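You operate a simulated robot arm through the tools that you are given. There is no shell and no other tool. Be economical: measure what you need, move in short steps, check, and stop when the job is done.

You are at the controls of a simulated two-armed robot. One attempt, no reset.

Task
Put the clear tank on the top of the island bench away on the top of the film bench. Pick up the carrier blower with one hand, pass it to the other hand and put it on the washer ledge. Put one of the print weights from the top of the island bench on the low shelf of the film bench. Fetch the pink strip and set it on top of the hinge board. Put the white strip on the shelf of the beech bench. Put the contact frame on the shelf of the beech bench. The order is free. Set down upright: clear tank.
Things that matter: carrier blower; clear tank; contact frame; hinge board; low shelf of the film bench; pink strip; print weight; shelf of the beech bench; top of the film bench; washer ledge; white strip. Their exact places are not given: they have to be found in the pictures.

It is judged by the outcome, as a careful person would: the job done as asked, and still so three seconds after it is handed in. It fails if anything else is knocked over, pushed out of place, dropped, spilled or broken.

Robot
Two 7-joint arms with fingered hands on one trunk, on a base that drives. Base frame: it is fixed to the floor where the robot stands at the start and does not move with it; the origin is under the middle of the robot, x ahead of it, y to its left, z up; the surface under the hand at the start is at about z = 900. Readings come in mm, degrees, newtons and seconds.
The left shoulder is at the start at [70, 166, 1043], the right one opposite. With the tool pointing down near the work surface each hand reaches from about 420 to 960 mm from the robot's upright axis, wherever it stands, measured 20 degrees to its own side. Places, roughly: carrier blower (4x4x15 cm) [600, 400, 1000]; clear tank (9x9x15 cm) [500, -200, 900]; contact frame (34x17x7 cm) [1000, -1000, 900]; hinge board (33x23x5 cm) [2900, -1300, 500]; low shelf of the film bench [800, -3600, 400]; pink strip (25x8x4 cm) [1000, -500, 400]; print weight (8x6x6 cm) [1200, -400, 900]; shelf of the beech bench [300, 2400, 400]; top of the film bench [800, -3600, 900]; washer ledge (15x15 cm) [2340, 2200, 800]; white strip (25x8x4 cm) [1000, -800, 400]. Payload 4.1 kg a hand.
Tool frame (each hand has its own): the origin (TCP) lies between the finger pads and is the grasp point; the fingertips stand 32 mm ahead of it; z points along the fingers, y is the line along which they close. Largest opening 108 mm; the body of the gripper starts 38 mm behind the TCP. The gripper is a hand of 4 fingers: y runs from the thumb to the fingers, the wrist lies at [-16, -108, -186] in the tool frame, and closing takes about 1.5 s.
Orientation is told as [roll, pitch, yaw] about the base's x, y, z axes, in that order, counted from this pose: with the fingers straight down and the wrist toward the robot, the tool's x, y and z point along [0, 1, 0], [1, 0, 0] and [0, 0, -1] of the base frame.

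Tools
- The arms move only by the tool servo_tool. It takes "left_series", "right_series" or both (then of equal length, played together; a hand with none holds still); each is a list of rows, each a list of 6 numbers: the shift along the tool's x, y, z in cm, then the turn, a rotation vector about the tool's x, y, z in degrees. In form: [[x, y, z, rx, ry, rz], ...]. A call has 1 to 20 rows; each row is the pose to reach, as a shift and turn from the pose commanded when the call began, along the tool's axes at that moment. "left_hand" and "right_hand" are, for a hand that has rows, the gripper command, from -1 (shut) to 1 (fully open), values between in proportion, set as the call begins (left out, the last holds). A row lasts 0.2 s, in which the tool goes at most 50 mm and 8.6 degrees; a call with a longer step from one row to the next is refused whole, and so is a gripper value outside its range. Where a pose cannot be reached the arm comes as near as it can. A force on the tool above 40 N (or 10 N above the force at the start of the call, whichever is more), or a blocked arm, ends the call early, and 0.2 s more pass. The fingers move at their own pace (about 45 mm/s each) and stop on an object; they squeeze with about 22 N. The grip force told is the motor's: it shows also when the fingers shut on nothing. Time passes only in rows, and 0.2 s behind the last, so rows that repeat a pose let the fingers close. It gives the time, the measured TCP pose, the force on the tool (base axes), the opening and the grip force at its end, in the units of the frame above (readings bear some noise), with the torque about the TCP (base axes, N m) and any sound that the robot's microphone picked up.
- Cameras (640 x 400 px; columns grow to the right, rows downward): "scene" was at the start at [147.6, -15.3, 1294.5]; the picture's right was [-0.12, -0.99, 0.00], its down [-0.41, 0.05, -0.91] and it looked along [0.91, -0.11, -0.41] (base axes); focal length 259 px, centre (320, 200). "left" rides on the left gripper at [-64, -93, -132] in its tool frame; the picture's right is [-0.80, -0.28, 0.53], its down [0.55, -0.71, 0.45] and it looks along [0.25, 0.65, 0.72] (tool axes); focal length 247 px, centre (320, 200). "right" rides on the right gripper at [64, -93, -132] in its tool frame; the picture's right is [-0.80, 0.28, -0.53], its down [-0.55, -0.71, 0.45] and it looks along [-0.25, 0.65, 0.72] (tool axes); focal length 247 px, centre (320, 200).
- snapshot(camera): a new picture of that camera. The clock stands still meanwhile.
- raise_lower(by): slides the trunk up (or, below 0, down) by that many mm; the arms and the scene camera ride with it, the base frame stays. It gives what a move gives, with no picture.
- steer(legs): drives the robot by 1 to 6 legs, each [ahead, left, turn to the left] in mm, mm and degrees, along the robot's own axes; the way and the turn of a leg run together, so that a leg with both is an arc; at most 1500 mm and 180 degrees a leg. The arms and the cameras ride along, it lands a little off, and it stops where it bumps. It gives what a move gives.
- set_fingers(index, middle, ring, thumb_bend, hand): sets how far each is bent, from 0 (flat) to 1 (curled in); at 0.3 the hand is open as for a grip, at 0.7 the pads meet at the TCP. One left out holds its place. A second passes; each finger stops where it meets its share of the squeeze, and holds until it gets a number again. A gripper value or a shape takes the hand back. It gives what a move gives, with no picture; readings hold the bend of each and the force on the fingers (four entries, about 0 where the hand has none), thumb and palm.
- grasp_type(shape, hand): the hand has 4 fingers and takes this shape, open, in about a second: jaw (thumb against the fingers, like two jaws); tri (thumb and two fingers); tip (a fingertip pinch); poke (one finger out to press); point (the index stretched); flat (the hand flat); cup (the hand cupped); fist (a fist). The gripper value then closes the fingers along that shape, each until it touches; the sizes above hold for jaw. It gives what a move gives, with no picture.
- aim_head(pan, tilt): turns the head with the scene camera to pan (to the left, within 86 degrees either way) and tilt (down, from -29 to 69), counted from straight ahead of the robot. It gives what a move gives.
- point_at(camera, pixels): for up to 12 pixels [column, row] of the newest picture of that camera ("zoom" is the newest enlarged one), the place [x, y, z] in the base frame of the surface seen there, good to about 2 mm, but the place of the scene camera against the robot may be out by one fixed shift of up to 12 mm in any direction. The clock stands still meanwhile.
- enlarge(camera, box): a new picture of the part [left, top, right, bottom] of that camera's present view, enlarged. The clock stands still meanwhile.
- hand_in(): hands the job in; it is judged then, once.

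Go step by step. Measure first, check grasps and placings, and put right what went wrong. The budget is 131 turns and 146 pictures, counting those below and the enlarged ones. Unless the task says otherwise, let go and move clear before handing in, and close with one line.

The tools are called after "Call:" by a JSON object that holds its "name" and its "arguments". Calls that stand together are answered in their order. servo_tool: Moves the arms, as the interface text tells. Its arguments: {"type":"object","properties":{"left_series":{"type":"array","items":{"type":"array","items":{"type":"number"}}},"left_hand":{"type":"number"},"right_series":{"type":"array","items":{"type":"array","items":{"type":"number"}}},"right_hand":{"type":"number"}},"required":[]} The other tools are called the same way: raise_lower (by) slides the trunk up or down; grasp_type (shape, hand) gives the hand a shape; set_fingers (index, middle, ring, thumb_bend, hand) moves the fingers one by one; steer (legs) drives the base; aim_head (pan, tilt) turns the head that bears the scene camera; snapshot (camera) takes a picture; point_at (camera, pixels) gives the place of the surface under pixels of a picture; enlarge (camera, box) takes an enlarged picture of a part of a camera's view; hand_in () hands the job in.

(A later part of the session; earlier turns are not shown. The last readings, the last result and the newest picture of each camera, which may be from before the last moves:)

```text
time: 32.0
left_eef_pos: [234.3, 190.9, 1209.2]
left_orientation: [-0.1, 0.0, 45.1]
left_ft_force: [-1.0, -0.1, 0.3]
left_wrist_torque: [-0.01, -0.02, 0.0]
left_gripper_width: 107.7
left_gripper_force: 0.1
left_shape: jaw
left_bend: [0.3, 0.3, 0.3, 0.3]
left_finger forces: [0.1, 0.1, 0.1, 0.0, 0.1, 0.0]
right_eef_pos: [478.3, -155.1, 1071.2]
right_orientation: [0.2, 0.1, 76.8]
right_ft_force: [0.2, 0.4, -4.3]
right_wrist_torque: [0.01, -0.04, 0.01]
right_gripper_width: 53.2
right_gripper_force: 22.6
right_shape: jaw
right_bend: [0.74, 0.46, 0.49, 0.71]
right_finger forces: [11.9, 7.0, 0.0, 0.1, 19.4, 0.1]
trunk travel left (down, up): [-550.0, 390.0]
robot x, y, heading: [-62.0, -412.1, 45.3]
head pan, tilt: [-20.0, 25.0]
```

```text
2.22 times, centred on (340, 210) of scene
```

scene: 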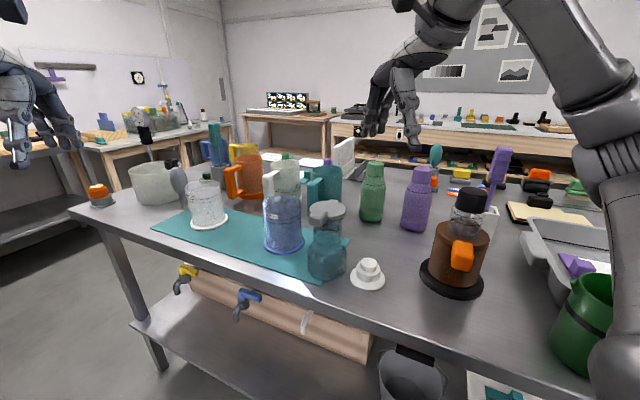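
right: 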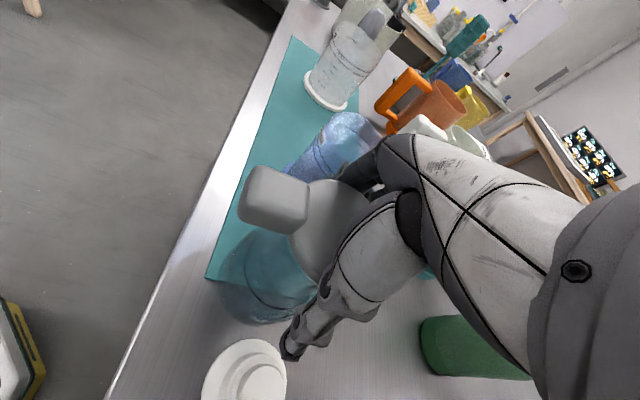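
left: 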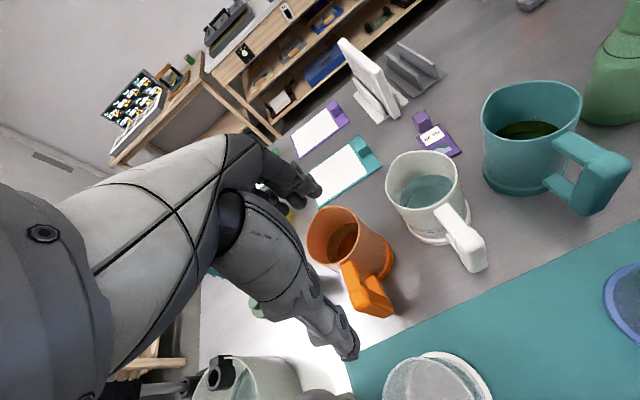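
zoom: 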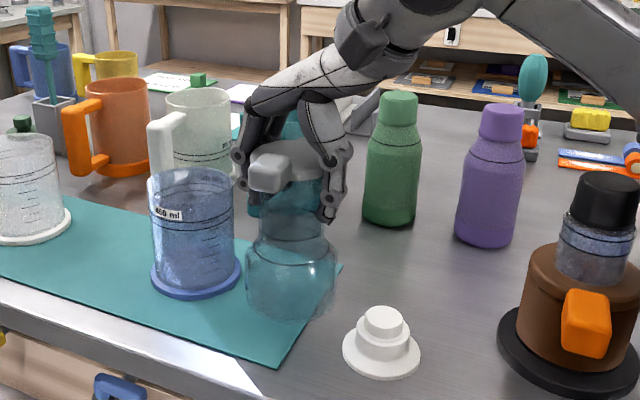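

Tank is held upright. I'll lift it high, back off, turn right, and view the corridor.

Call:
{"name": "servo_tool", "arguments": {"right_series": [[0, 0, -4, 0, 0, 0], [0, 0, -8, 0, 0, 0], [0, 0, -12, 0, 0, 0], [0, 0, -15, 0, 0, 0], [0, 0, -15, 0, 0, 7], [0, 0, -15, 0, 0, 14], [0, 0, -15, 0, 0, 21], [0, 0, -15, 0, 0, 28], [0, 0, -15, 0, 0, 31], [0, 0, -15, 0, 0, 31]]}}

Call:
{"name": "steer", "arguments": {"legs": [[-300, 0, 0], [0, 0, -135]]}}

Call:
{"name": "aim_head", "arguments": {"pan": 15, "tilt": 25}}

Call:
{"name": "snapshot", "arguments": {"camera": "scene"}}

```text
time: 34.2
left_eef_pos: [234.4, 191.5, 1209.1]
left_orientation: [0.0, 0.0, 45.0]
left_ft_force: [0.0, -0.1, -0.3]
left_wrist_torque: [0.0, 0.01, 0.01]
left_gripper_width: 107.8
left_gripper_force: 0.0
left_shape: jaw
left_bend: [0.3, 0.3, 0.3, 0.3]
left_finger forces: [0.1, 0.1, 0.0, 0.0, 0.0, 0.0]
right_eef_pos: [478.6, -155.8, 1222.1]
right_orientation: [0.1, 0.1, 45.6]
right_ft_force: [-1.0, 0.7, -3.6]
right_wrist_torque: [0.01, 0.01, -0.03]
right_gripper_width: 52.8
right_gripper_force: 22.2
right_shape: jaw
right_bend: [0.74, 0.46, 0.49, 0.71]
right_finger forces: [12.0, 7.0, 0.0, 0.0, 19.2, 0.0]
trunk travel left (down, up): [-550.0, 390.0]
robot x, y, heading: [-60.9, -412.7, 45.3]
head pan, tilt: [-20.0, 25.0]
```

```text
time: 41.9
left_eef_pos: [-54.9, -1263.2, 1209.5]
left_orientation: [0.1, 0.1, -89.7]
left_ft_force: [0.2, 0.1, 0.4]
left_wrist_torque: [-0.01, 0.01, 0.0]
left_gripper_width: 107.6
left_gripper_force: 0.0
left_shape: jaw
left_bend: [0.3, 0.3, 0.3, 0.3]
left_finger forces: [0.0, 0.0, 0.1, 0.1, 0.0, 0.0]
right_eef_pos: [-471.9, -1191.8, 1219.6]
right_orientation: [0.1, 0.2, -89.1]
right_ft_force: [0.4, 0.6, -4.0]
right_wrist_torque: [0.01, 0.0, -0.02]
right_gripper_width: 52.3
right_gripper_force: 22.0
right_shape: jaw
right_bend: [0.74, 0.46, 0.49, 0.71]
right_finger forces: [11.8, 6.8, 0.1, 0.0, 18.6, 0.0]
trunk travel left (down, up): [-550.0, 390.0]
robot x, y, heading: [-272.7, -629.1, -89.7]
head pan, tilt: [-20.0, 25.0]
```

```text
time: 42.9
left_eef_pos: [-53.9, -1263.1, 1209.0]
left_orientation: [0.0, 0.0, -89.7]
left_ft_force: [0.0, -1.1, 0.5]
left_wrist_torque: [0.01, 0.01, 0.04]
left_gripper_width: 107.7
left_gripper_force: 0.1
left_shape: jaw
left_bend: [0.3, 0.3, 0.3, 0.3]
left_finger forces: [0.0, 0.0, 0.0, 0.0, 0.0, 0.0]
right_eef_pos: [-472.3, -1191.3, 1220.9]
right_orientation: [0.1, 0.1, -89.2]
right_ft_force: [-1.1, -0.1, -4.1]
right_wrist_torque: [0.0, 0.0, 0.03]
right_gripper_width: 52.6
right_gripper_force: 21.7
right_shape: jaw
right_bend: [0.74, 0.46, 0.49, 0.71]
right_finger forces: [11.8, 6.9, 0.0, 0.1, 18.6, 0.0]
trunk travel left (down, up): [-550.0, 390.0]
robot x, y, heading: [-269.3, -623.8, -89.8]
head pan, tilt: [15.0, 25.0]
```

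```text
110 pictures are left
```

scene: 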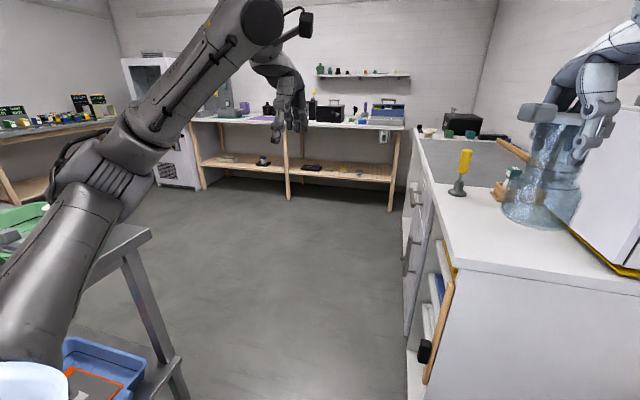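

The film bench is straight ahead at (295,150) with a low shelf at (290,170), and a white cabinet stands to the right. Measuring corridor and bench.

Call:
{"name": "point_at", "arguments": {"camera": "scene", "pixels": [[412, 380], [430, 140], [450, 270], [145, 232], [185, 385], [230, 160], [340, 172], [380, 178], [300, 125], [285, 120], [390, 130], [200, 122]]}}

Call:
{"name": "enlarge", "arguments": {"camera": "scene", "box": [170, 60, 430, 220]}}

```text
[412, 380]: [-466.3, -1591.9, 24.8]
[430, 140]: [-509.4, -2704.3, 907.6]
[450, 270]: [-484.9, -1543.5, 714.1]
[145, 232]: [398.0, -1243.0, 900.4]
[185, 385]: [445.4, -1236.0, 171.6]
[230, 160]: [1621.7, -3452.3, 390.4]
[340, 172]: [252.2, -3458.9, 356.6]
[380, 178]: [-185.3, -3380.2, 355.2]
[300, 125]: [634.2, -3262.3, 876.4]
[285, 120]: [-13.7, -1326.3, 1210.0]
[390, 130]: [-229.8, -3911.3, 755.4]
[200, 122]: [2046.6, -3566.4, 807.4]
```

```text
2.46 times, centred on (300, 140) of scene
```

zoom: 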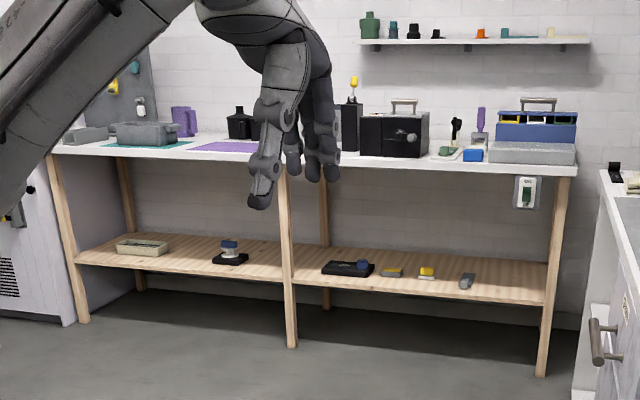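

Corridor is clear (cabinet x<-466, island end at y≈-1240). I'll carry the tank round behind the island to also pick a weight.

Call:
{"name": "steer", "arguments": {"legs": [[0, 250, 0], [1350, 0, 0], [0, 0, 90], [1300, 0, 0], [570, 0, 0]]}}

Call:
{"name": "aim_head", "arguments": {"pan": 50, "tilt": 25}}

Call:
{"name": "snapshot", "arguments": {"camera": "scene"}}

Call:
{"name": "aim_head", "arguments": {"pan": 0, "tilt": 25}}

Call:
{"name": "snapshot", "arguments": {"camera": "scene"}}

```text
time: 64.0
left_eef_pos: [2493.4, -1780.6, 1210.3]
left_orientation: [0.0, 0.0, -0.2]
left_ft_force: [-0.2, -0.7, -0.1]
left_wrist_torque: [-0.01, -0.02, 0.01]
left_gripper_width: 107.6
left_gripper_force: 0.0
left_shape: jaw
left_bend: [0.3, 0.3, 0.3, 0.3]
left_finger forces: [0.0, 0.1, 0.0, 0.0, 0.0, 0.0]
right_eef_pos: [2418.3, -2197.8, 1220.6]
right_orientation: [0.2, 0.2, 0.3]
right_ft_force: [0.2, 0.1, -4.6]
right_wrist_torque: [-0.02, 0.01, 0.01]
right_gripper_width: 52.1
right_gripper_force: 21.9
right_shape: jaw
right_bend: [0.74, 0.46, 0.49, 0.71]
right_finger forces: [11.6, 6.8, 0.0, 0.1, 18.4, 0.0]
trunk travel left (down, up): [-550.0, 390.0]
robot x, y, heading: [1854.1, -1998.2, -0.0]
head pan, tilt: [15.0, 25.0]
```

```text
time: 65.0
left_eef_pos: [2493.4, -1780.0, 1210.0]
left_orientation: [0.0, 0.0, -0.2]
left_ft_force: [0.4, 0.1, -0.2]
left_wrist_torque: [-0.01, 0.0, -0.01]
left_gripper_width: 107.8
left_gripper_force: 0.1
left_shape: jaw
left_bend: [0.3, 0.3, 0.3, 0.3]
left_finger forces: [0.0, 0.0, 0.0, 0.0, 0.0, 0.0]
right_eef_pos: [2418.4, -2198.5, 1221.2]
right_orientation: [0.0, 0.2, 0.3]
right_ft_force: [-0.6, 0.1, -4.4]
right_wrist_torque: [0.01, -0.03, 0.02]
right_gripper_width: 52.2
right_gripper_force: 21.9
right_shape: jaw
right_bend: [0.74, 0.46, 0.49, 0.71]
right_finger forces: [11.6, 6.8, 0.0, 0.0, 18.4, 0.0]
trunk travel left (down, up): [-550.0, 390.0]
robot x, y, heading: [1857.1, -1997.9, -0.1]
head pan, tilt: [50.0, 25.0]
```

```text
108 pictures are left
```

scene: 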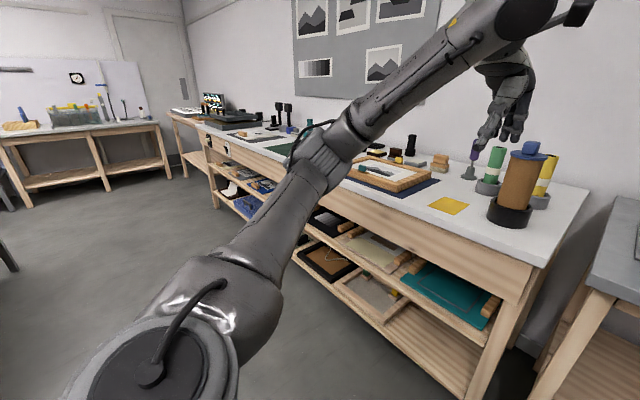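

```text
time: 66.2
left_eef_pos: [2494.1, -1781.0, 1209.2]
left_orientation: [0.0, 0.0, -0.2]
left_ft_force: [1.2, 0.3, 0.0]
left_wrist_torque: [0.04, 0.0, 0.0]
left_gripper_width: 107.7
left_gripper_force: 0.1
left_shape: jaw
left_bend: [0.3, 0.3, 0.3, 0.3]
left_finger forces: [0.0, 0.0, 0.1, 0.0, 0.0, 0.0]
right_eef_pos: [2418.5, -2199.7, 1221.0]
right_orientation: [0.0, 0.2, 0.3]
right_ft_force: [0.4, -0.5, -4.1]
right_wrist_torque: [-0.03, 0.0, -0.04]
right_gripper_width: 52.1
right_gripper_force: 22.2
right_shape: jaw
right_bend: [0.74, 0.46, 0.49, 0.71]
right_finger forces: [11.6, 6.8, 0.0, 0.0, 18.4, 0.0]
trunk travel left (down, up): [-550.0, 390.0]
robot x, y, heading: [1856.0, -1998.2, -0.0]
head pan, tilt: [0.0, 25.0]
```

```text
107 pictures are left
```

scene: 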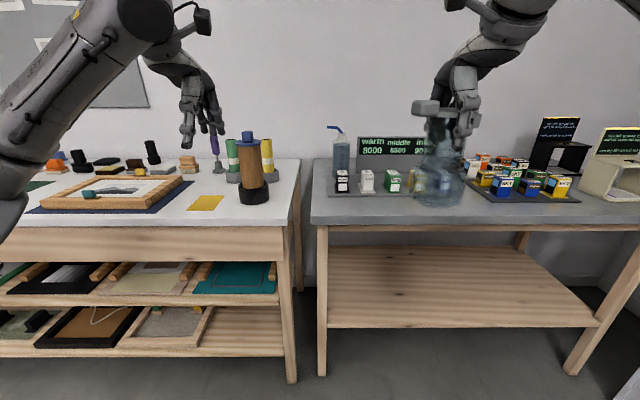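

Boards lie on the back bench's shelves, e.g. teal (235,278), cream (150,280), black (60,278). Measuring which is at (2900,-1300,500).

Call:
{"name": "point_at", "arguments": {"camera": "scene", "pixels": [[235, 278], [195, 285], [275, 285], [150, 280], [60, 280], [170, 322], [85, 325], [20, 320], [110, 272], [205, 268], [270, 268], [10, 272]]}}

Call:
{"name": "enlarge", "arguments": {"camera": "scene", "box": [0, 220, 300, 390]}}

Call:
{"name": "aim_head", "arguments": {"pan": 25, "tilt": 30}}

Call:
{"name": "enlarge", "arguments": {"camera": "scene", "box": [200, 120, 520, 320]}}

```text
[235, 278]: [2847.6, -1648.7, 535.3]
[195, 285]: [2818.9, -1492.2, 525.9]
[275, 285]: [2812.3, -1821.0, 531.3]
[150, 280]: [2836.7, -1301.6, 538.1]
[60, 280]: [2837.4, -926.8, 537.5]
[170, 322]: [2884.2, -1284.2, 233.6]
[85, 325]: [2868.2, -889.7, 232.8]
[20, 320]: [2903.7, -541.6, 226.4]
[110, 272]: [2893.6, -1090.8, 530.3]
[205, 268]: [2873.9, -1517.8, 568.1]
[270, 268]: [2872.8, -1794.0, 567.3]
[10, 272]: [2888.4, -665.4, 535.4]
```

```text
2.13 times, centred on (150, 305) of scene
```

zoom: 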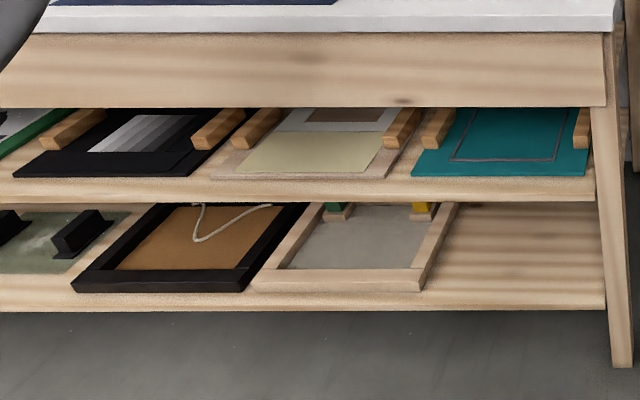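

```text
time: 67.1
left_eef_pos: [2494.7, -1780.8, 1208.3]
left_orientation: [0.0, 0.0, -0.2]
left_ft_force: [0.5, 0.0, 0.9]
left_wrist_torque: [0.03, 0.0, -0.01]
left_gripper_width: 108.1
left_gripper_force: 0.0
left_shape: jaw
left_bend: [0.3, 0.3, 0.3, 0.3]
left_finger forces: [0.0, 0.0, 0.0, 0.1, 0.1, 0.0]
right_eef_pos: [2417.9, -2199.8, 1220.7]
right_orientation: [0.1, 0.2, 0.2]
right_ft_force: [1.0, -0.2, -4.5]
right_wrist_torque: [-0.02, 0.01, 0.01]
right_gripper_width: 51.8
right_gripper_force: 22.6
right_shape: jaw
right_bend: [0.74, 0.46, 0.49, 0.71]
right_finger forces: [11.8, 6.8, 0.0, 0.0, 18.4, 0.1]
trunk travel left (down, up): [-550.0, 390.0]
robot x, y, heading: [1854.5, -1997.0, -0.1]
head pan, tilt: [25.0, 30.0]
```

```text
2.00 times, centred on (360, 220) of scene
```

zoom: 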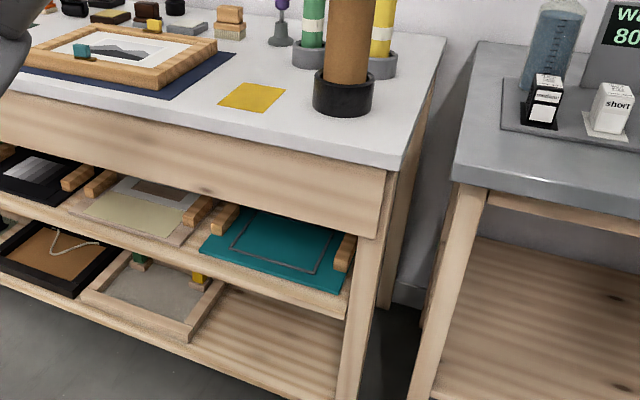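

The cream board at about (2840,-1300,538) is the hinge board. Now drive behind the island, facing it, near the yellow weights.

Call:
{"name": "steer", "arguments": {"legs": [[0, 0, 90], [1400, 0, 0], [360, 0, 0], [0, 0, 90]]}}

Call:
{"name": "aim_head", "arguments": {"pan": 10, "tilt": 35}}

Call:
{"name": "snapshot", "arguments": {"camera": "scene"}}

Call:
{"name": "snapshot", "arguments": {"camera": "left"}}

```text
time: 83.6
left_eef_pos: [1219.1, -451.7, 1210.3]
left_orientation: [0.0, 0.0, -179.6]
left_ft_force: [-0.2, 0.2, 0.8]
left_wrist_torque: [0.02, 0.01, -0.02]
left_gripper_width: 107.9
left_gripper_force: 0.1
left_shape: jaw
left_bend: [0.3, 0.3, 0.3, 0.3]
left_finger forces: [0.1, 0.0, 0.1, 0.0, 0.0, 0.0]
right_eef_pos: [1290.5, -32.9, 1221.2]
right_orientation: [0.1, 0.2, -179.1]
right_ft_force: [-0.7, -0.3, -4.3]
right_wrist_torque: [0.01, -0.02, -0.02]
right_gripper_width: 51.3
right_gripper_force: 21.9
right_shape: jaw
right_bend: [0.74, 0.46, 0.49, 0.71]
right_finger forces: [11.4, 6.7, 0.1, 0.1, 17.8, 0.0]
trunk travel left (down, up): [-550.0, 390.0]
robot x, y, heading: [1856.2, -230.0, -179.6]
head pan, tilt: [25.0, 30.0]
```

```text
time: 84.4
left_eef_pos: [1219.3, -452.8, 1209.3]
left_orientation: [0.0, 0.0, -179.5]
left_ft_force: [0.6, 0.8, 0.5]
left_wrist_torque: [-0.01, -0.01, 0.01]
left_gripper_width: 107.6
left_gripper_force: 0.0
left_shape: jaw
left_bend: [0.3, 0.3, 0.3, 0.3]
left_finger forces: [0.0, 0.0, 0.0, 0.0, 0.0, 0.0]
right_eef_pos: [1290.9, -34.0, 1220.9]
right_orientation: [0.1, 0.2, -179.0]
right_ft_force: [0.4, -1.0, -4.5]
right_wrist_torque: [-0.03, 0.03, 0.02]
right_gripper_width: 51.3
right_gripper_force: 22.0
right_shape: jaw
right_bend: [0.74, 0.46, 0.49, 0.71]
right_finger forces: [11.4, 6.7, 0.1, 0.0, 17.9, 0.0]
trunk travel left (down, up): [-550.0, 390.0]
robot x, y, heading: [1857.3, -231.1, -179.7]
head pan, tilt: [10.0, 35.0]
```

```text
104 pictures are left
```

scene: 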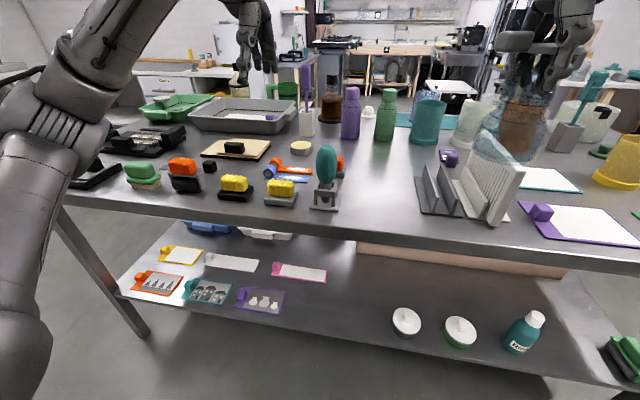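

```text
103 pictures are left
```

left: 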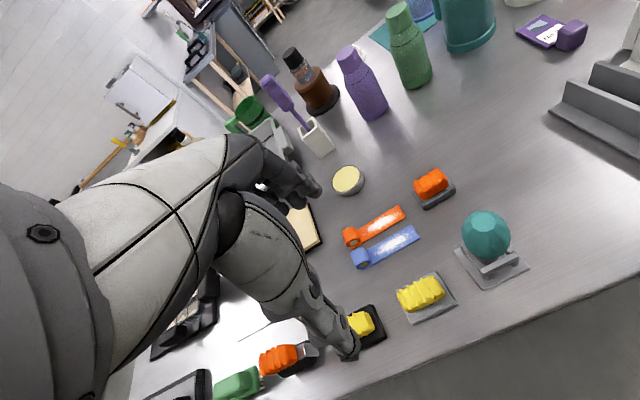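

From here the low shelf shows the strips: pink (300,272), white (232,262). I'll enlarge and measure them, the weights, and the black frame at (145,138).

Call:
{"name": "point_at", "arguments": {"camera": "scene", "pixels": [[300, 273], [275, 268], [325, 280], [230, 263], [206, 260], [255, 268], [145, 138], [236, 148], [360, 255], [330, 232], [410, 360], [268, 240]]}}

Call:
{"name": "enlarge", "arguments": {"camera": "scene", "box": [120, 220, 360, 330]}}

Call:
{"name": "enlarge", "arguments": {"camera": "scene", "box": [60, 90, 360, 220]}}

Call:
{"name": "enlarge", "arguments": {"camera": "left", "box": [340, 140, 560, 340]}}

Call:
{"name": "point_at", "arguments": {"camera": "zoom", "pixels": [[180, 470], [230, 440], [210, 300], [260, 305]]}}

```text
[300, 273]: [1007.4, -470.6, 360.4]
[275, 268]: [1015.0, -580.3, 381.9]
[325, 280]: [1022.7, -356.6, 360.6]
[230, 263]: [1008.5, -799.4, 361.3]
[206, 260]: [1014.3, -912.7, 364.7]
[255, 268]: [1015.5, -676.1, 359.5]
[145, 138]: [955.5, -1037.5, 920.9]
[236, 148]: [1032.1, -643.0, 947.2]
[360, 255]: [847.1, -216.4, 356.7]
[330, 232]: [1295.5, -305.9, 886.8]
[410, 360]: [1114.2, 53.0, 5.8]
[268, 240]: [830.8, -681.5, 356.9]
```

```text
2.67 times, centred on (240, 275) of scene
```

zoom: 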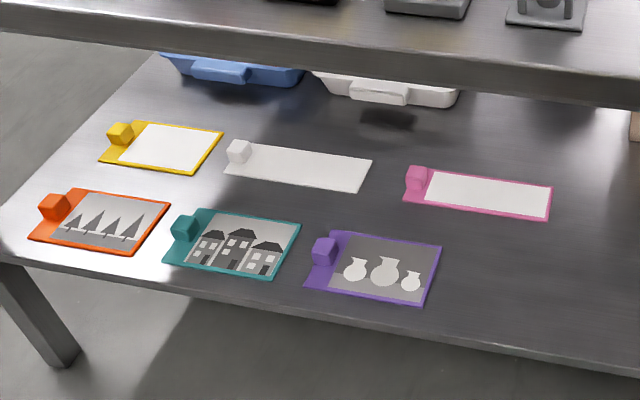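

```text
2.13 times, centred on (210, 155) of scene
```

zoom: 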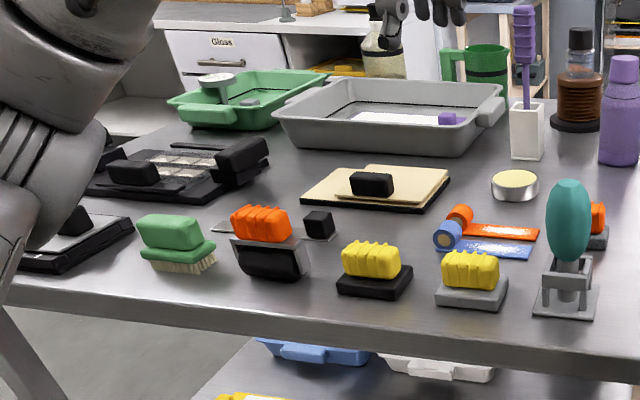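

```text
2.00 times, centred on (450, 240) of left
```

zoom: 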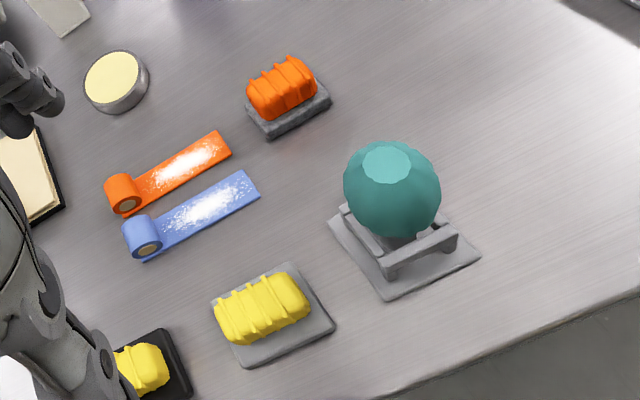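

```text
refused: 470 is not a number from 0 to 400
```

Strips have a small cube handle on one end (pink cube ≈(1015,-580), white cube ≈(1014,-905)). Now measure the grey-based yellow weight from the left camera.

Call:
{"name": "point_at", "arguments": {"camera": "zoom", "pixels": [[222, 318], [262, 305], [303, 295], [216, 300], [290, 265], [332, 325], [243, 364], [280, 345], [250, 285], [355, 225], [385, 160], [150, 340]]}}

```text
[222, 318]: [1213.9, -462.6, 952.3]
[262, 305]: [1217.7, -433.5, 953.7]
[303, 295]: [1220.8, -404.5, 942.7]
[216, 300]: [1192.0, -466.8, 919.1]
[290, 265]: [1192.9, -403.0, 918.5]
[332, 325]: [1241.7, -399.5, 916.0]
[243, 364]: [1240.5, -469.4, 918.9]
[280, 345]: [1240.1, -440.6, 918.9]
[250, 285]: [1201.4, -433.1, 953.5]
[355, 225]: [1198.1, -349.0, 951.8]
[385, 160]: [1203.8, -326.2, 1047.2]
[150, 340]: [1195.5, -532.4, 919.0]
```

Weight's yellow block centre ≈(1217,-434), top z 953. Descending the left hand over it, fingers closing along x.

Call:
{"name": "servo_tool", "arguments": {"left_series": [[-1.8, 0.2, 2, 0, 0, 0], [-1.8, 0.2, 6, 0, 0, 0], [-1.8, 0.2, 10, 0, 0, 0], [-1.8, 0.2, 14, 0, 0, 0], [-1.8, 0.2, 18, 0, 0, 0], [-1.8, 0.2, 20, 0, 0, 0], [-1.8, 0.2, 20, 0, 0, 0]], "left_hand": 1}}

Call:
{"name": "snapshot", "arguments": {"camera": "left"}}

Call:
{"name": "enlarge", "arguments": {"camera": "scene", "box": [180, 120, 380, 240]}}

```text
time: 86.0
left_eef_pos: [1218.3, -434.1, 1010.1]
left_orientation: [0.0, 0.0, -179.6]
left_ft_force: [0.0, -0.6, -0.1]
left_wrist_torque: [0.01, 0.0, 0.04]
left_gripper_width: 107.9
left_gripper_force: 0.1
left_shape: jaw
left_bend: [0.3, 0.3, 0.3, 0.3]
left_finger forces: [0.1, 0.0, 0.1, 0.0, 0.0, 0.0]
right_eef_pos: [1290.7, -32.6, 1220.7]
right_orientation: [0.1, 0.2, -179.2]
right_ft_force: [0.3, -0.4, -4.2]
right_wrist_torque: [-0.01, 0.0, -0.03]
right_gripper_width: 51.3
right_gripper_force: 22.7
right_shape: jaw
right_bend: [0.74, 0.46, 0.49, 0.71]
right_finger forces: [11.3, 6.8, 0.1, 0.1, 17.9, 0.0]
trunk travel left (down, up): [-550.0, 390.0]
robot x, y, heading: [1855.4, -232.1, -179.5]
head pan, tilt: [10.0, 35.0]
```

```text
99 pictures are left
```

left: 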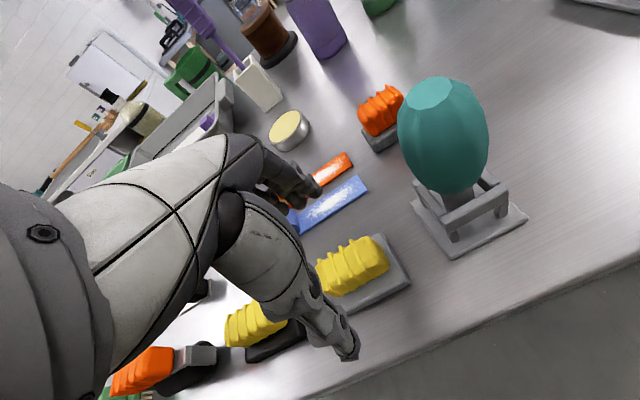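

```text
3.20 times, centred on (280, 180) of scene
```

zoom: 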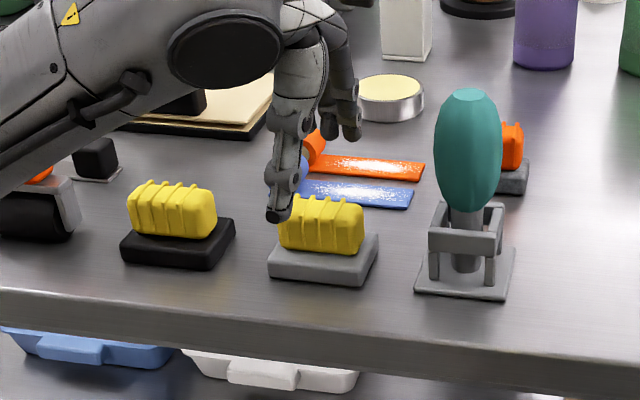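

Alignment looks right; descending to z≈953 and closing.

Call:
{"name": "servo_tool", "arguments": {"left_series": [[0, 0, 2, 0, 0, 0], [0, 0, 4, 0, 0, 0], [0, 0, 5.6, 0, 0, 0], [0, 0, 5.6, 0, 0, 0]]}}

Call:
{"name": "servo_tool", "arguments": {"left_series": [[0, 0, 0, 0, 0, 0], [0, 0, 0, 0, 0, 0], [0, 0, 0, 0, 0, 0], [0, 0, 0, 0, 0, 0], [0, 0, 0, 0, 0, 0], [0, 0, 0, 0, 0, 0], [0, 0, 0, 0, 0, 0], [0, 0, 0, 0, 0, 0]], "left_hand": -1}}

Call:
{"name": "enlarge", "arguments": {"camera": "scene", "box": [180, 120, 380, 240]}}

```text
time: 87.0
left_eef_pos: [1216.8, -434.6, 954.0]
left_orientation: [0.0, -0.1, -179.7]
left_ft_force: [0.5, 0.7, 0.0]
left_wrist_torque: [-0.02, 0.01, 0.0]
left_gripper_width: 107.7
left_gripper_force: 0.1
left_shape: jaw
left_bend: [0.3, 0.3, 0.3, 0.3]
left_finger forces: [0.0, 0.0, 0.0, 0.0, 0.0, 0.0]
right_eef_pos: [1291.6, -32.9, 1221.5]
right_orientation: [0.1, 0.1, -179.1]
right_ft_force: [0.9, -0.2, -3.0]
right_wrist_torque: [-0.02, 0.02, 0.01]
right_gripper_width: 51.4
right_gripper_force: 22.3
right_shape: jaw
right_bend: [0.74, 0.46, 0.49, 0.71]
right_finger forces: [11.4, 6.7, 0.1, 0.0, 17.9, 0.0]
trunk travel left (down, up): [-550.0, 390.0]
robot x, y, heading: [1855.3, -228.4, -179.4]
head pan, tilt: [10.0, 35.0]
```

```text
time: 88.8
left_eef_pos: [1218.2, -434.3, 954.9]
left_orientation: [0.1, 0.0, -179.6]
left_ft_force: [0.4, 0.0, 0.5]
left_wrist_torque: [0.0, 0.0, -0.04]
left_gripper_width: 25.1
left_gripper_force: 22.1
left_shape: jaw
left_bend: [0.73, 0.57, 0.56, 0.74]
left_finger forces: [10.8, 5.8, 2.6, 0.0, 19.6, 0.0]
right_eef_pos: [1291.2, -33.6, 1220.9]
right_orientation: [0.1, 0.2, -179.1]
right_ft_force: [-0.4, 0.1, -4.2]
right_wrist_torque: [0.0, 0.01, -0.02]
right_gripper_width: 51.1
right_gripper_force: 21.4
right_shape: jaw
right_bend: [0.74, 0.46, 0.49, 0.71]
right_finger forces: [11.4, 6.9, 0.1, 0.1, 17.9, 0.0]
trunk travel left (down, up): [-550.0, 390.0]
robot x, y, heading: [1855.2, -229.7, -179.7]
head pan, tilt: [10.0, 35.0]
```

```text
3.20 times, centred on (280, 180) of scene
```

zoom: 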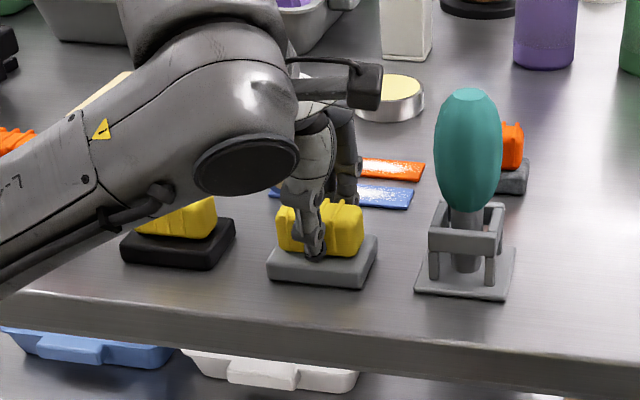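

Gripped. Lift and look.

Call:
{"name": "servo_tool", "arguments": {"left_series": [[0, 0, -2, 0, 0, 0], [0, 0, -5, 0, 0, 0], [0, 0, -9, 0, 0, 0], [0, 0, -13, 0, 0, 0], [0, 0, -17, 0, 0, 0], [0, 0, -21, 0, 0, 0], [0, 0, -25, 0, 0, 0], [0, 0, -25, 0, 0, 0]]}}

Call:
{"name": "snapshot", "arguments": {"camera": "scene"}}

```text
time: 90.6
left_eef_pos: [1216.0, -434.6, 1203.7]
left_orientation: [-0.1, 0.2, -179.6]
left_ft_force: [-0.3, -0.7, -4.2]
left_wrist_torque: [0.01, -0.03, 0.02]
left_gripper_width: 25.1
left_gripper_force: 21.8
left_shape: jaw
left_bend: [0.73, 0.57, 0.56, 0.74]
left_finger forces: [11.2, 5.7, 2.6, 0.0, 19.4, 0.1]
right_eef_pos: [1289.5, -33.9, 1220.7]
right_orientation: [0.0, 0.2, -179.1]
right_ft_force: [-0.6, 0.0, -4.3]
right_wrist_torque: [-0.03, 0.03, 0.0]
right_gripper_width: 51.4
right_gripper_force: 21.9
right_shape: jaw
right_bend: [0.74, 0.46, 0.49, 0.71]
right_finger forces: [11.4, 6.7, 0.2, 0.0, 18.0, 0.0]
trunk travel left (down, up): [-550.0, 390.0]
robot x, y, heading: [1855.3, -230.8, -179.6]
head pan, tilt: [10.0, 35.0]
```

```text
96 pictures are left
```

scene: 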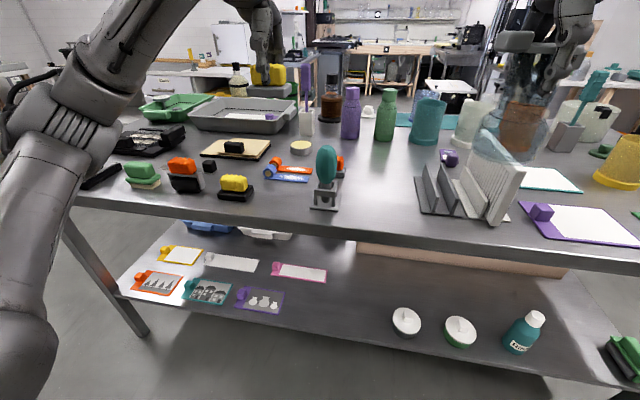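

Both items held. Drive to the film bench area and look.

Call:
{"name": "steer", "arguments": {"legs": [[0, 0, 90], [1300, 0, 0], [500, 0, 0], [0, -1000, 0], [250, 0, 0]]}}

Call:
{"name": "aim_head", "arguments": {"pan": 0, "tilt": 25}}

Call:
{"name": "snapshot", "arguments": {"camera": "scene"}}

```text
time: 109.7
left_eef_pos: [1063.2, -2927.9, 1204.3]
left_orientation: [0.0, 0.1, -89.9]
left_ft_force: [0.5, 0.0, -4.2]
left_wrist_torque: [0.04, 0.0, 0.01]
left_gripper_width: 25.0
left_gripper_force: 21.8
left_shape: jaw
left_bend: [0.73, 0.57, 0.56, 0.74]
left_finger forces: [10.9, 5.7, 2.6, 0.0, 19.2, 0.0]
right_eef_pos: [663.6, -2850.9, 1220.9]
right_orientation: [0.1, 0.1, -89.4]
right_ft_force: [0.0, -0.2, -4.9]
right_wrist_torque: [0.01, 0.0, 0.02]
right_gripper_width: 51.0
right_gripper_force: 22.2
right_shape: jaw
right_bend: [0.74, 0.46, 0.49, 0.71]
right_finger forces: [11.4, 6.8, 0.0, 0.0, 17.8, 0.0]
trunk travel left (down, up): [-550.0, 390.0]
robot x, y, heading: [865.9, -2286.6, -90.0]
head pan, tilt: [10.0, 35.0]
```

```text
time: 110.4
left_eef_pos: [1065.2, -2928.7, 1202.4]
left_orientation: [0.0, 0.1, -90.1]
left_ft_force: [-0.7, 0.3, -4.8]
left_wrist_torque: [0.02, 0.01, 0.02]
left_gripper_width: 25.1
left_gripper_force: 21.4
left_shape: jaw
left_bend: [0.73, 0.57, 0.56, 0.74]
left_finger forces: [10.9, 5.6, 2.7, 0.0, 19.2, 0.1]
right_eef_pos: [663.8, -2851.6, 1220.1]
right_orientation: [0.1, 0.2, -89.4]
right_ft_force: [-0.1, -0.4, -4.1]
right_wrist_torque: [0.02, -0.01, 0.0]
right_gripper_width: 51.1
right_gripper_force: 22.2
right_shape: jaw
right_bend: [0.74, 0.46, 0.49, 0.71]
right_finger forces: [11.4, 6.7, 0.0, 0.0, 17.9, 0.1]
trunk travel left (down, up): [-550.0, 390.0]
robot x, y, heading: [864.7, -2287.6, -89.7]
head pan, tilt: [0.0, 25.0]
```

```text
95 pictures are left
```

scene: 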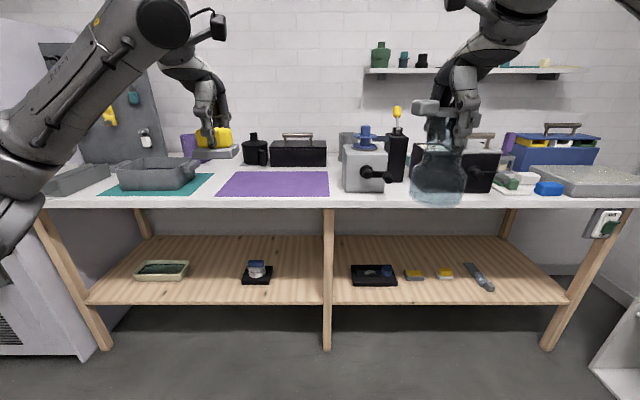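

Measuring free areas on the top (y≈-3300 front) and on the low shelf.

Call:
{"name": "point_at", "arguments": {"camera": "scene", "pixels": [[330, 202], [336, 185], [218, 196], [331, 196], [365, 192], [385, 178], [480, 192], [515, 190], [300, 280], [300, 297], [255, 280], [375, 280]]}}

Call:
{"name": "enlarge", "arguments": {"camera": "scene", "box": [200, 110, 520, 310]}}

```text
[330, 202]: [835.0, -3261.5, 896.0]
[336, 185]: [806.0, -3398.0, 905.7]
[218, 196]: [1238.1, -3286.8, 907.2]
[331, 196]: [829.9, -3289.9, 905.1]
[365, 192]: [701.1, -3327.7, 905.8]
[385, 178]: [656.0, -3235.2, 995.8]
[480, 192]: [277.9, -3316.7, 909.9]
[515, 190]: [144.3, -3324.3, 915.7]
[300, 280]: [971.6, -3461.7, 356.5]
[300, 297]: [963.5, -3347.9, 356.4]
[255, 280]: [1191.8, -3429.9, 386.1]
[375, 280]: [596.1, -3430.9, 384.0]
```

```text
2.00 times, centred on (360, 210) of scene
```

zoom: 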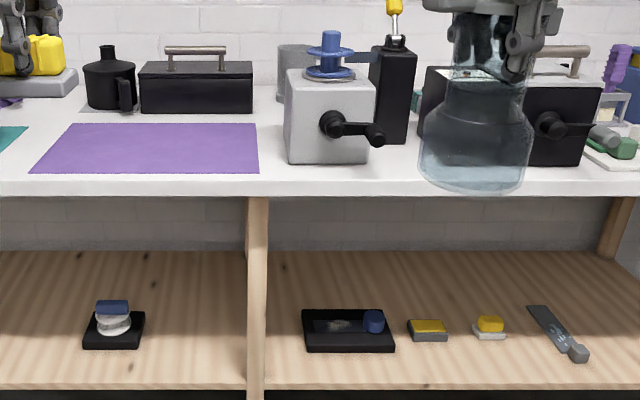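

Top is ~z 899; a free patch is around (500,-3365), between the cranks. Drive so the tank hangs there.

Call:
{"name": "steer", "arguments": {"legs": [[0, -163, 0], [515, 0, 0]]}}

Call:
{"name": "aim_head", "arguments": {"pan": -18, "tilt": 40}}

Call:
{"name": "snapshot", "arguments": {"camera": "scene"}}

Call:
{"name": "snapshot", "arguments": {"camera": "right"}}

```text
time: 114.4
left_eef_pos: [903.6, -3441.0, 1203.3]
left_orientation: [0.0, 0.2, -90.1]
left_ft_force: [0.5, 0.0, -4.4]
left_wrist_torque: [0.0, 0.02, -0.01]
left_gripper_width: 24.9
left_gripper_force: 22.4
left_shape: jaw
left_bend: [0.73, 0.57, 0.56, 0.74]
left_finger forces: [10.9, 5.7, 2.7, 0.0, 19.2, 0.0]
right_eef_pos: [502.8, -3365.1, 1219.7]
right_orientation: [0.2, 0.3, -89.4]
right_ft_force: [0.0, 0.4, -4.2]
right_wrist_torque: [0.03, -0.02, -0.03]
right_gripper_width: 51.2
right_gripper_force: 22.1
right_shape: jaw
right_bend: [0.74, 0.46, 0.49, 0.71]
right_finger forces: [11.5, 6.9, 0.1, 0.0, 17.7, 0.0]
trunk travel left (down, up): [-550.0, 390.0]
robot x, y, heading: [702.9, -2795.5, -90.0]
head pan, tilt: [0.0, 25.0]
```

```text
time: 115.2
left_eef_pos: [901.8, -3440.4, 1204.8]
left_orientation: [0.0, 0.0, -90.0]
left_ft_force: [-0.2, 0.5, -3.8]
left_wrist_torque: [0.02, -0.02, -0.03]
left_gripper_width: 25.0
left_gripper_force: 22.2
left_shape: jaw
left_bend: [0.73, 0.57, 0.56, 0.74]
left_finger forces: [10.9, 5.8, 2.7, 0.0, 19.2, 0.0]
right_eef_pos: [502.6, -3364.5, 1220.2]
right_orientation: [0.1, 0.3, -89.5]
right_ft_force: [1.0, 0.4, -3.9]
right_wrist_torque: [-0.01, -0.01, 0.01]
right_gripper_width: 51.3
right_gripper_force: 21.7
right_shape: jaw
right_bend: [0.74, 0.46, 0.49, 0.71]
right_finger forces: [11.5, 6.7, 0.2, 0.0, 18.0, 0.0]
trunk travel left (down, up): [-550.0, 390.0]
robot x, y, heading: [703.0, -2803.1, -90.0]
head pan, tilt: [-18.0, 40.0]
```

```text
93 pictures are left
```

scene: 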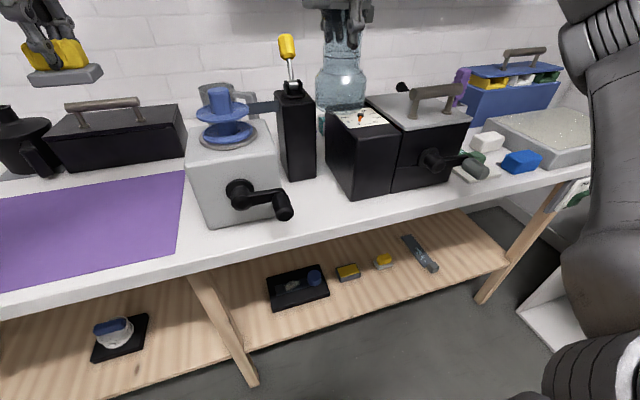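

```text
92 pictures are left
```

right: 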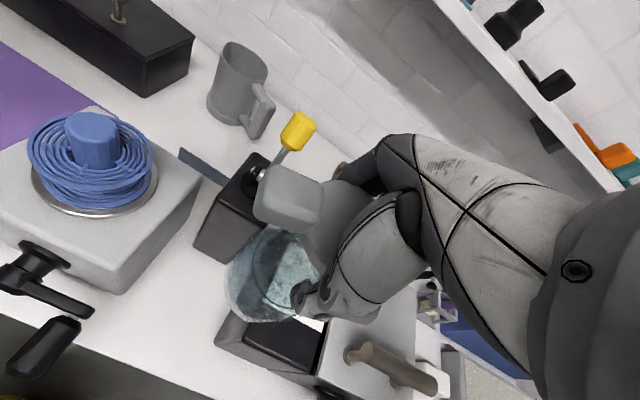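

Measuring the black box, tall bottle and free spots relative to the tank.

Call:
{"name": "point_at", "arguments": {"camera": "scene", "pixels": [[352, 197], [330, 138], [325, 172], [318, 180], [285, 172], [300, 160], [330, 210], [285, 210], [210, 228], [186, 165], [255, 170], [400, 200]]}}

Call:
{"name": "point_at", "arguments": {"camera": "right", "pixels": [[225, 320], [210, 250], [170, 320], [130, 330], [240, 345], [270, 330], [125, 290], [75, 330], [200, 195], [265, 120], [300, 130], [150, 110]]}}

```text
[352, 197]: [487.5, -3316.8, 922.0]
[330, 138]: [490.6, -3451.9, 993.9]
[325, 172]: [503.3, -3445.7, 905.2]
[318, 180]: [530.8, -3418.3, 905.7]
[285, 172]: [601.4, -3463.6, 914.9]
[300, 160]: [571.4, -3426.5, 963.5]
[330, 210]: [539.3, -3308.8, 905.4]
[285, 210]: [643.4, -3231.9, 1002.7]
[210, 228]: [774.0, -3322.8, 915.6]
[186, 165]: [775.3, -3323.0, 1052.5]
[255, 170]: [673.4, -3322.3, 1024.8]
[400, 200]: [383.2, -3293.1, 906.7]
```

```text
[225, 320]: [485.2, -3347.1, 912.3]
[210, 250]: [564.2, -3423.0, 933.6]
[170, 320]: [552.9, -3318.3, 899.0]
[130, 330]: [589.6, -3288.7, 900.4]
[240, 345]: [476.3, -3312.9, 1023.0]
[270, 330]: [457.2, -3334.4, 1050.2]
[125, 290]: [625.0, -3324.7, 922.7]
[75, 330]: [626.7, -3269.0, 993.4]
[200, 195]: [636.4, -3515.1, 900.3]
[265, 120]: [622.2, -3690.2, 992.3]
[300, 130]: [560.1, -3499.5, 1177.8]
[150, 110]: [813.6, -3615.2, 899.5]
```

The gap between box (x<487), bottle (y<-3420) and grey box (x>625) is usable: target (556,-3338), with 35° extra yaw so the lid lever points to the front.

Call:
{"name": "servo_tool", "arguments": {"right_series": [[1.1, -0.6, 0, 0, 0, -7], [2.2, -1.2, 0, 0, 0, -14], [3.3, -1.8, 0, 0, 0, -21], [4.4, -2.3, 0, 0, 0, -28], [5.3, -2.7, 0, 0, 0, -35], [5.3, -2.7, 4, 0, 0, -35], [5.3, -2.7, 7, 0, 0, -35], [5.3, -2.7, 7, 0, 0, -35]]}}

Call:
{"name": "snapshot", "arguments": {"camera": "scene"}}

Call:
{"name": "snapshot", "arguments": {"camera": "right"}}

```text
time: 117.0
left_eef_pos: [903.5, -3441.7, 1203.3]
left_orientation: [0.0, 0.0, -90.0]
left_ft_force: [0.5, -1.4, -4.4]
left_wrist_torque: [0.01, -0.02, -0.01]
left_gripper_width: 24.7
left_gripper_force: 22.1
left_shape: jaw
left_bend: [0.73, 0.57, 0.56, 0.74]
left_finger forces: [10.9, 5.7, 2.7, 0.1, 19.2, 0.1]
right_eef_pos: [555.1, -3335.2, 1150.6]
right_orientation: [0.1, 0.1, -54.3]
right_ft_force: [-0.7, -1.0, -4.4]
right_wrist_torque: [0.04, 0.01, -0.02]
right_gripper_width: 51.0
right_gripper_force: 22.2
right_shape: jaw
right_bend: [0.74, 0.46, 0.49, 0.71]
right_finger forces: [11.5, 6.8, 0.3, 0.0, 17.9, 0.0]
trunk travel left (down, up): [-550.0, 390.0]
robot x, y, heading: [702.8, -2799.6, -90.0]
head pan, tilt: [-18.0, 40.0]
```

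```text
91 pictures are left
```

scene: 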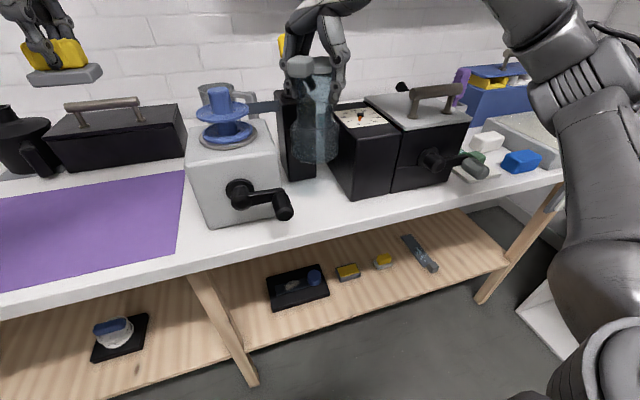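

```text
90 pictures are left
```

right: 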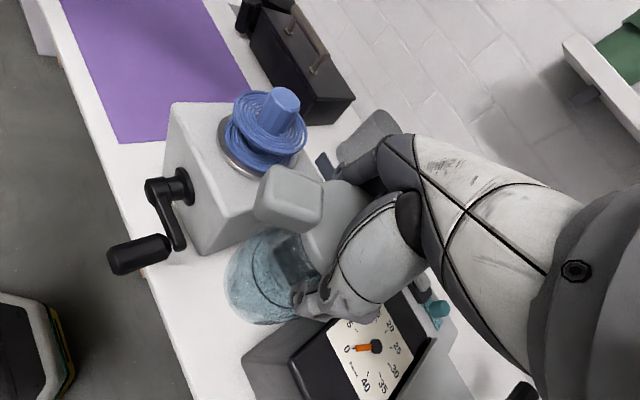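

Clear all round. Descending to just above the surface.

Call:
{"name": "servo_tool", "arguments": {"right_series": [[0, 0, 3, 0, 0, 0], [0, 0, 6, 0, 0, 0], [0, 0, 9, 0, 0, 0], [0, 0, 11, 0, 0, 0], [0, 0, 11.7, 0, 0, 0], [0, 0, 11.7, 0, 0, 0]]}}

Call:
{"name": "snapshot", "arguments": {"camera": "right"}}

Call:
{"name": "enlarge", "arguments": {"camera": "scene", "box": [220, 80, 440, 240]}}

```text
time: 118.5
left_eef_pos: [902.2, -3440.7, 1204.0]
left_orientation: [0.0, 0.1, -90.0]
left_ft_force: [0.6, -0.1, -3.8]
left_wrist_torque: [-0.02, 0.02, -0.03]
left_gripper_width: 25.0
left_gripper_force: 21.7
left_shape: jaw
left_bend: [0.73, 0.57, 0.56, 0.74]
left_finger forces: [10.8, 5.7, 2.7, 0.0, 19.2, 0.1]
right_eef_pos: [555.0, -3334.9, 1033.4]
right_orientation: [0.1, 0.1, -54.4]
right_ft_force: [-0.6, 0.6, -4.2]
right_wrist_torque: [0.02, -0.02, 0.0]
right_gripper_width: 50.8
right_gripper_force: 22.7
right_shape: jaw
right_bend: [0.74, 0.46, 0.49, 0.71]
right_finger forces: [11.6, 6.7, 0.1, 0.1, 17.9, 0.1]
trunk travel left (down, up): [-550.0, 390.0]
robot x, y, heading: [701.1, -2800.8, -90.0]
head pan, tilt: [-18.0, 40.0]
```

```text
89 pictures are left
```

right: 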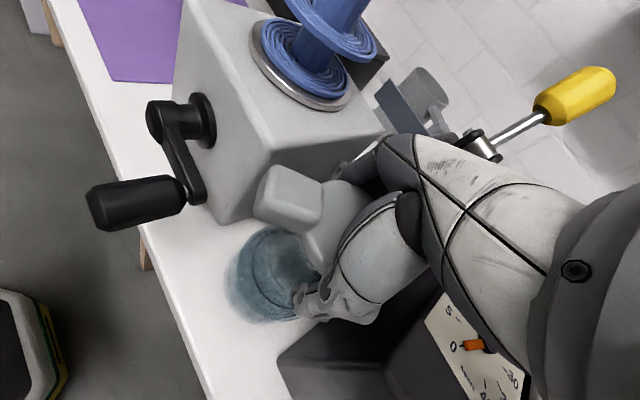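

```text
2.50 times, centred on (330, 160) of scene
```

zoom: 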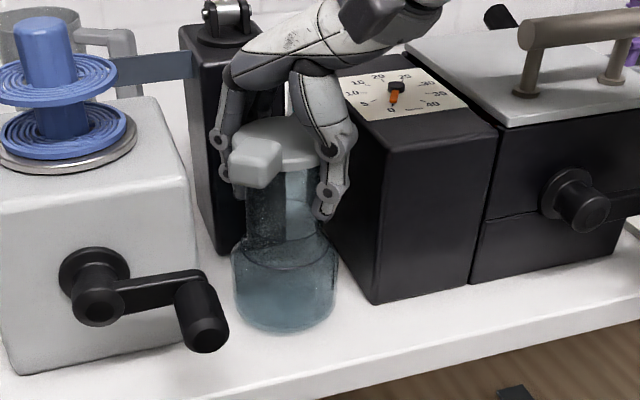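

Nearly down; lowering in millimetre steps until contact.

Call:
{"name": "servo_tool", "arguments": {"right_series": [[0, 0, 0.2, 0, 0, 0], [0, 0, 0.4, 0, 0, 0], [0, 0, 0.5, 0, 0, 0], [0, 0, 0.6, 0, 0, 0], [0, 0, 0.6, 0, 0, 0]]}}

```text
time: 119.7
left_eef_pos: [902.6, -3439.6, 1204.0]
left_orientation: [0.0, 0.0, -90.0]
left_ft_force: [0.5, 0.2, -4.1]
left_wrist_torque: [-0.04, -0.02, 0.01]
left_gripper_width: 24.8
left_gripper_force: 22.2
left_shape: jaw
left_bend: [0.73, 0.57, 0.56, 0.74]
left_finger forces: [10.9, 5.8, 2.6, 0.0, 19.2, 0.0]
right_eef_pos: [556.0, -3335.7, 1028.9]
right_orientation: [0.2, 0.2, -54.4]
right_ft_force: [0.6, 2.1, 0.3]
right_wrist_torque: [-0.07, -0.02, 0.0]
right_gripper_width: 51.1
right_gripper_force: 21.7
right_shape: jaw
right_bend: [0.74, 0.46, 0.49, 0.71]
right_finger forces: [11.9, 6.7, 0.1, 0.0, 18.3, 0.1]
trunk travel left (down, up): [-550.0, 390.0]
robot x, y, heading: [705.9, -2800.4, -90.1]
head pan, tilt: [-18.0, 40.0]
```

Weight is carried by the bench now (force 0). Opening partly, then rising.

Call:
{"name": "servo_tool", "arguments": {"right_series": [[0, 0, 0, 0, 0, 0], [0, 0, 0, 0, 0, 0], [0, 0, 0, 0, 0, 0], [0, 0, 0, 0, 0, 0], [0, 0, 0, 0, 0, 0], [0, 0, 0, 0, 0, 0]], "right_hand": 0.75}}

Call:
{"name": "enlarge", "arguments": {"camera": "scene", "box": [220, 80, 440, 240]}}

```text
time: 121.0
left_eef_pos: [903.7, -3441.7, 1203.4]
left_orientation: [0.1, -0.1, -89.9]
left_ft_force: [-0.4, 0.0, -4.2]
left_wrist_torque: [0.01, 0.01, 0.01]
left_gripper_width: 25.0
left_gripper_force: 21.7
left_shape: jaw
left_bend: [0.73, 0.57, 0.56, 0.74]
left_finger forces: [10.8, 5.8, 2.7, 0.0, 19.2, 0.0]
right_eef_pos: [556.0, -3336.1, 1028.8]
right_orientation: [0.1, 0.3, -54.4]
right_ft_force: [0.1, -0.3, 0.3]
right_wrist_torque: [-0.01, -0.02, 0.0]
right_gripper_width: 94.2
right_gripper_force: 0.0
right_shape: jaw
right_bend: [0.26, 0.33, 0.31, 0.47]
right_finger forces: [0.0, 0.1, 0.1, 0.1, 0.0, 0.0]
trunk travel left (down, up): [-550.0, 390.0]
robot x, y, heading: [705.8, -2802.7, -89.8]
head pan, tilt: [-18.0, 40.0]
```

```text
2.50 times, centred on (330, 160) of scene
```

zoom: 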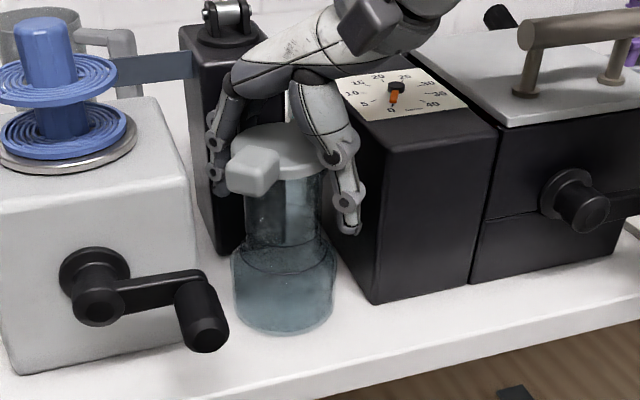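

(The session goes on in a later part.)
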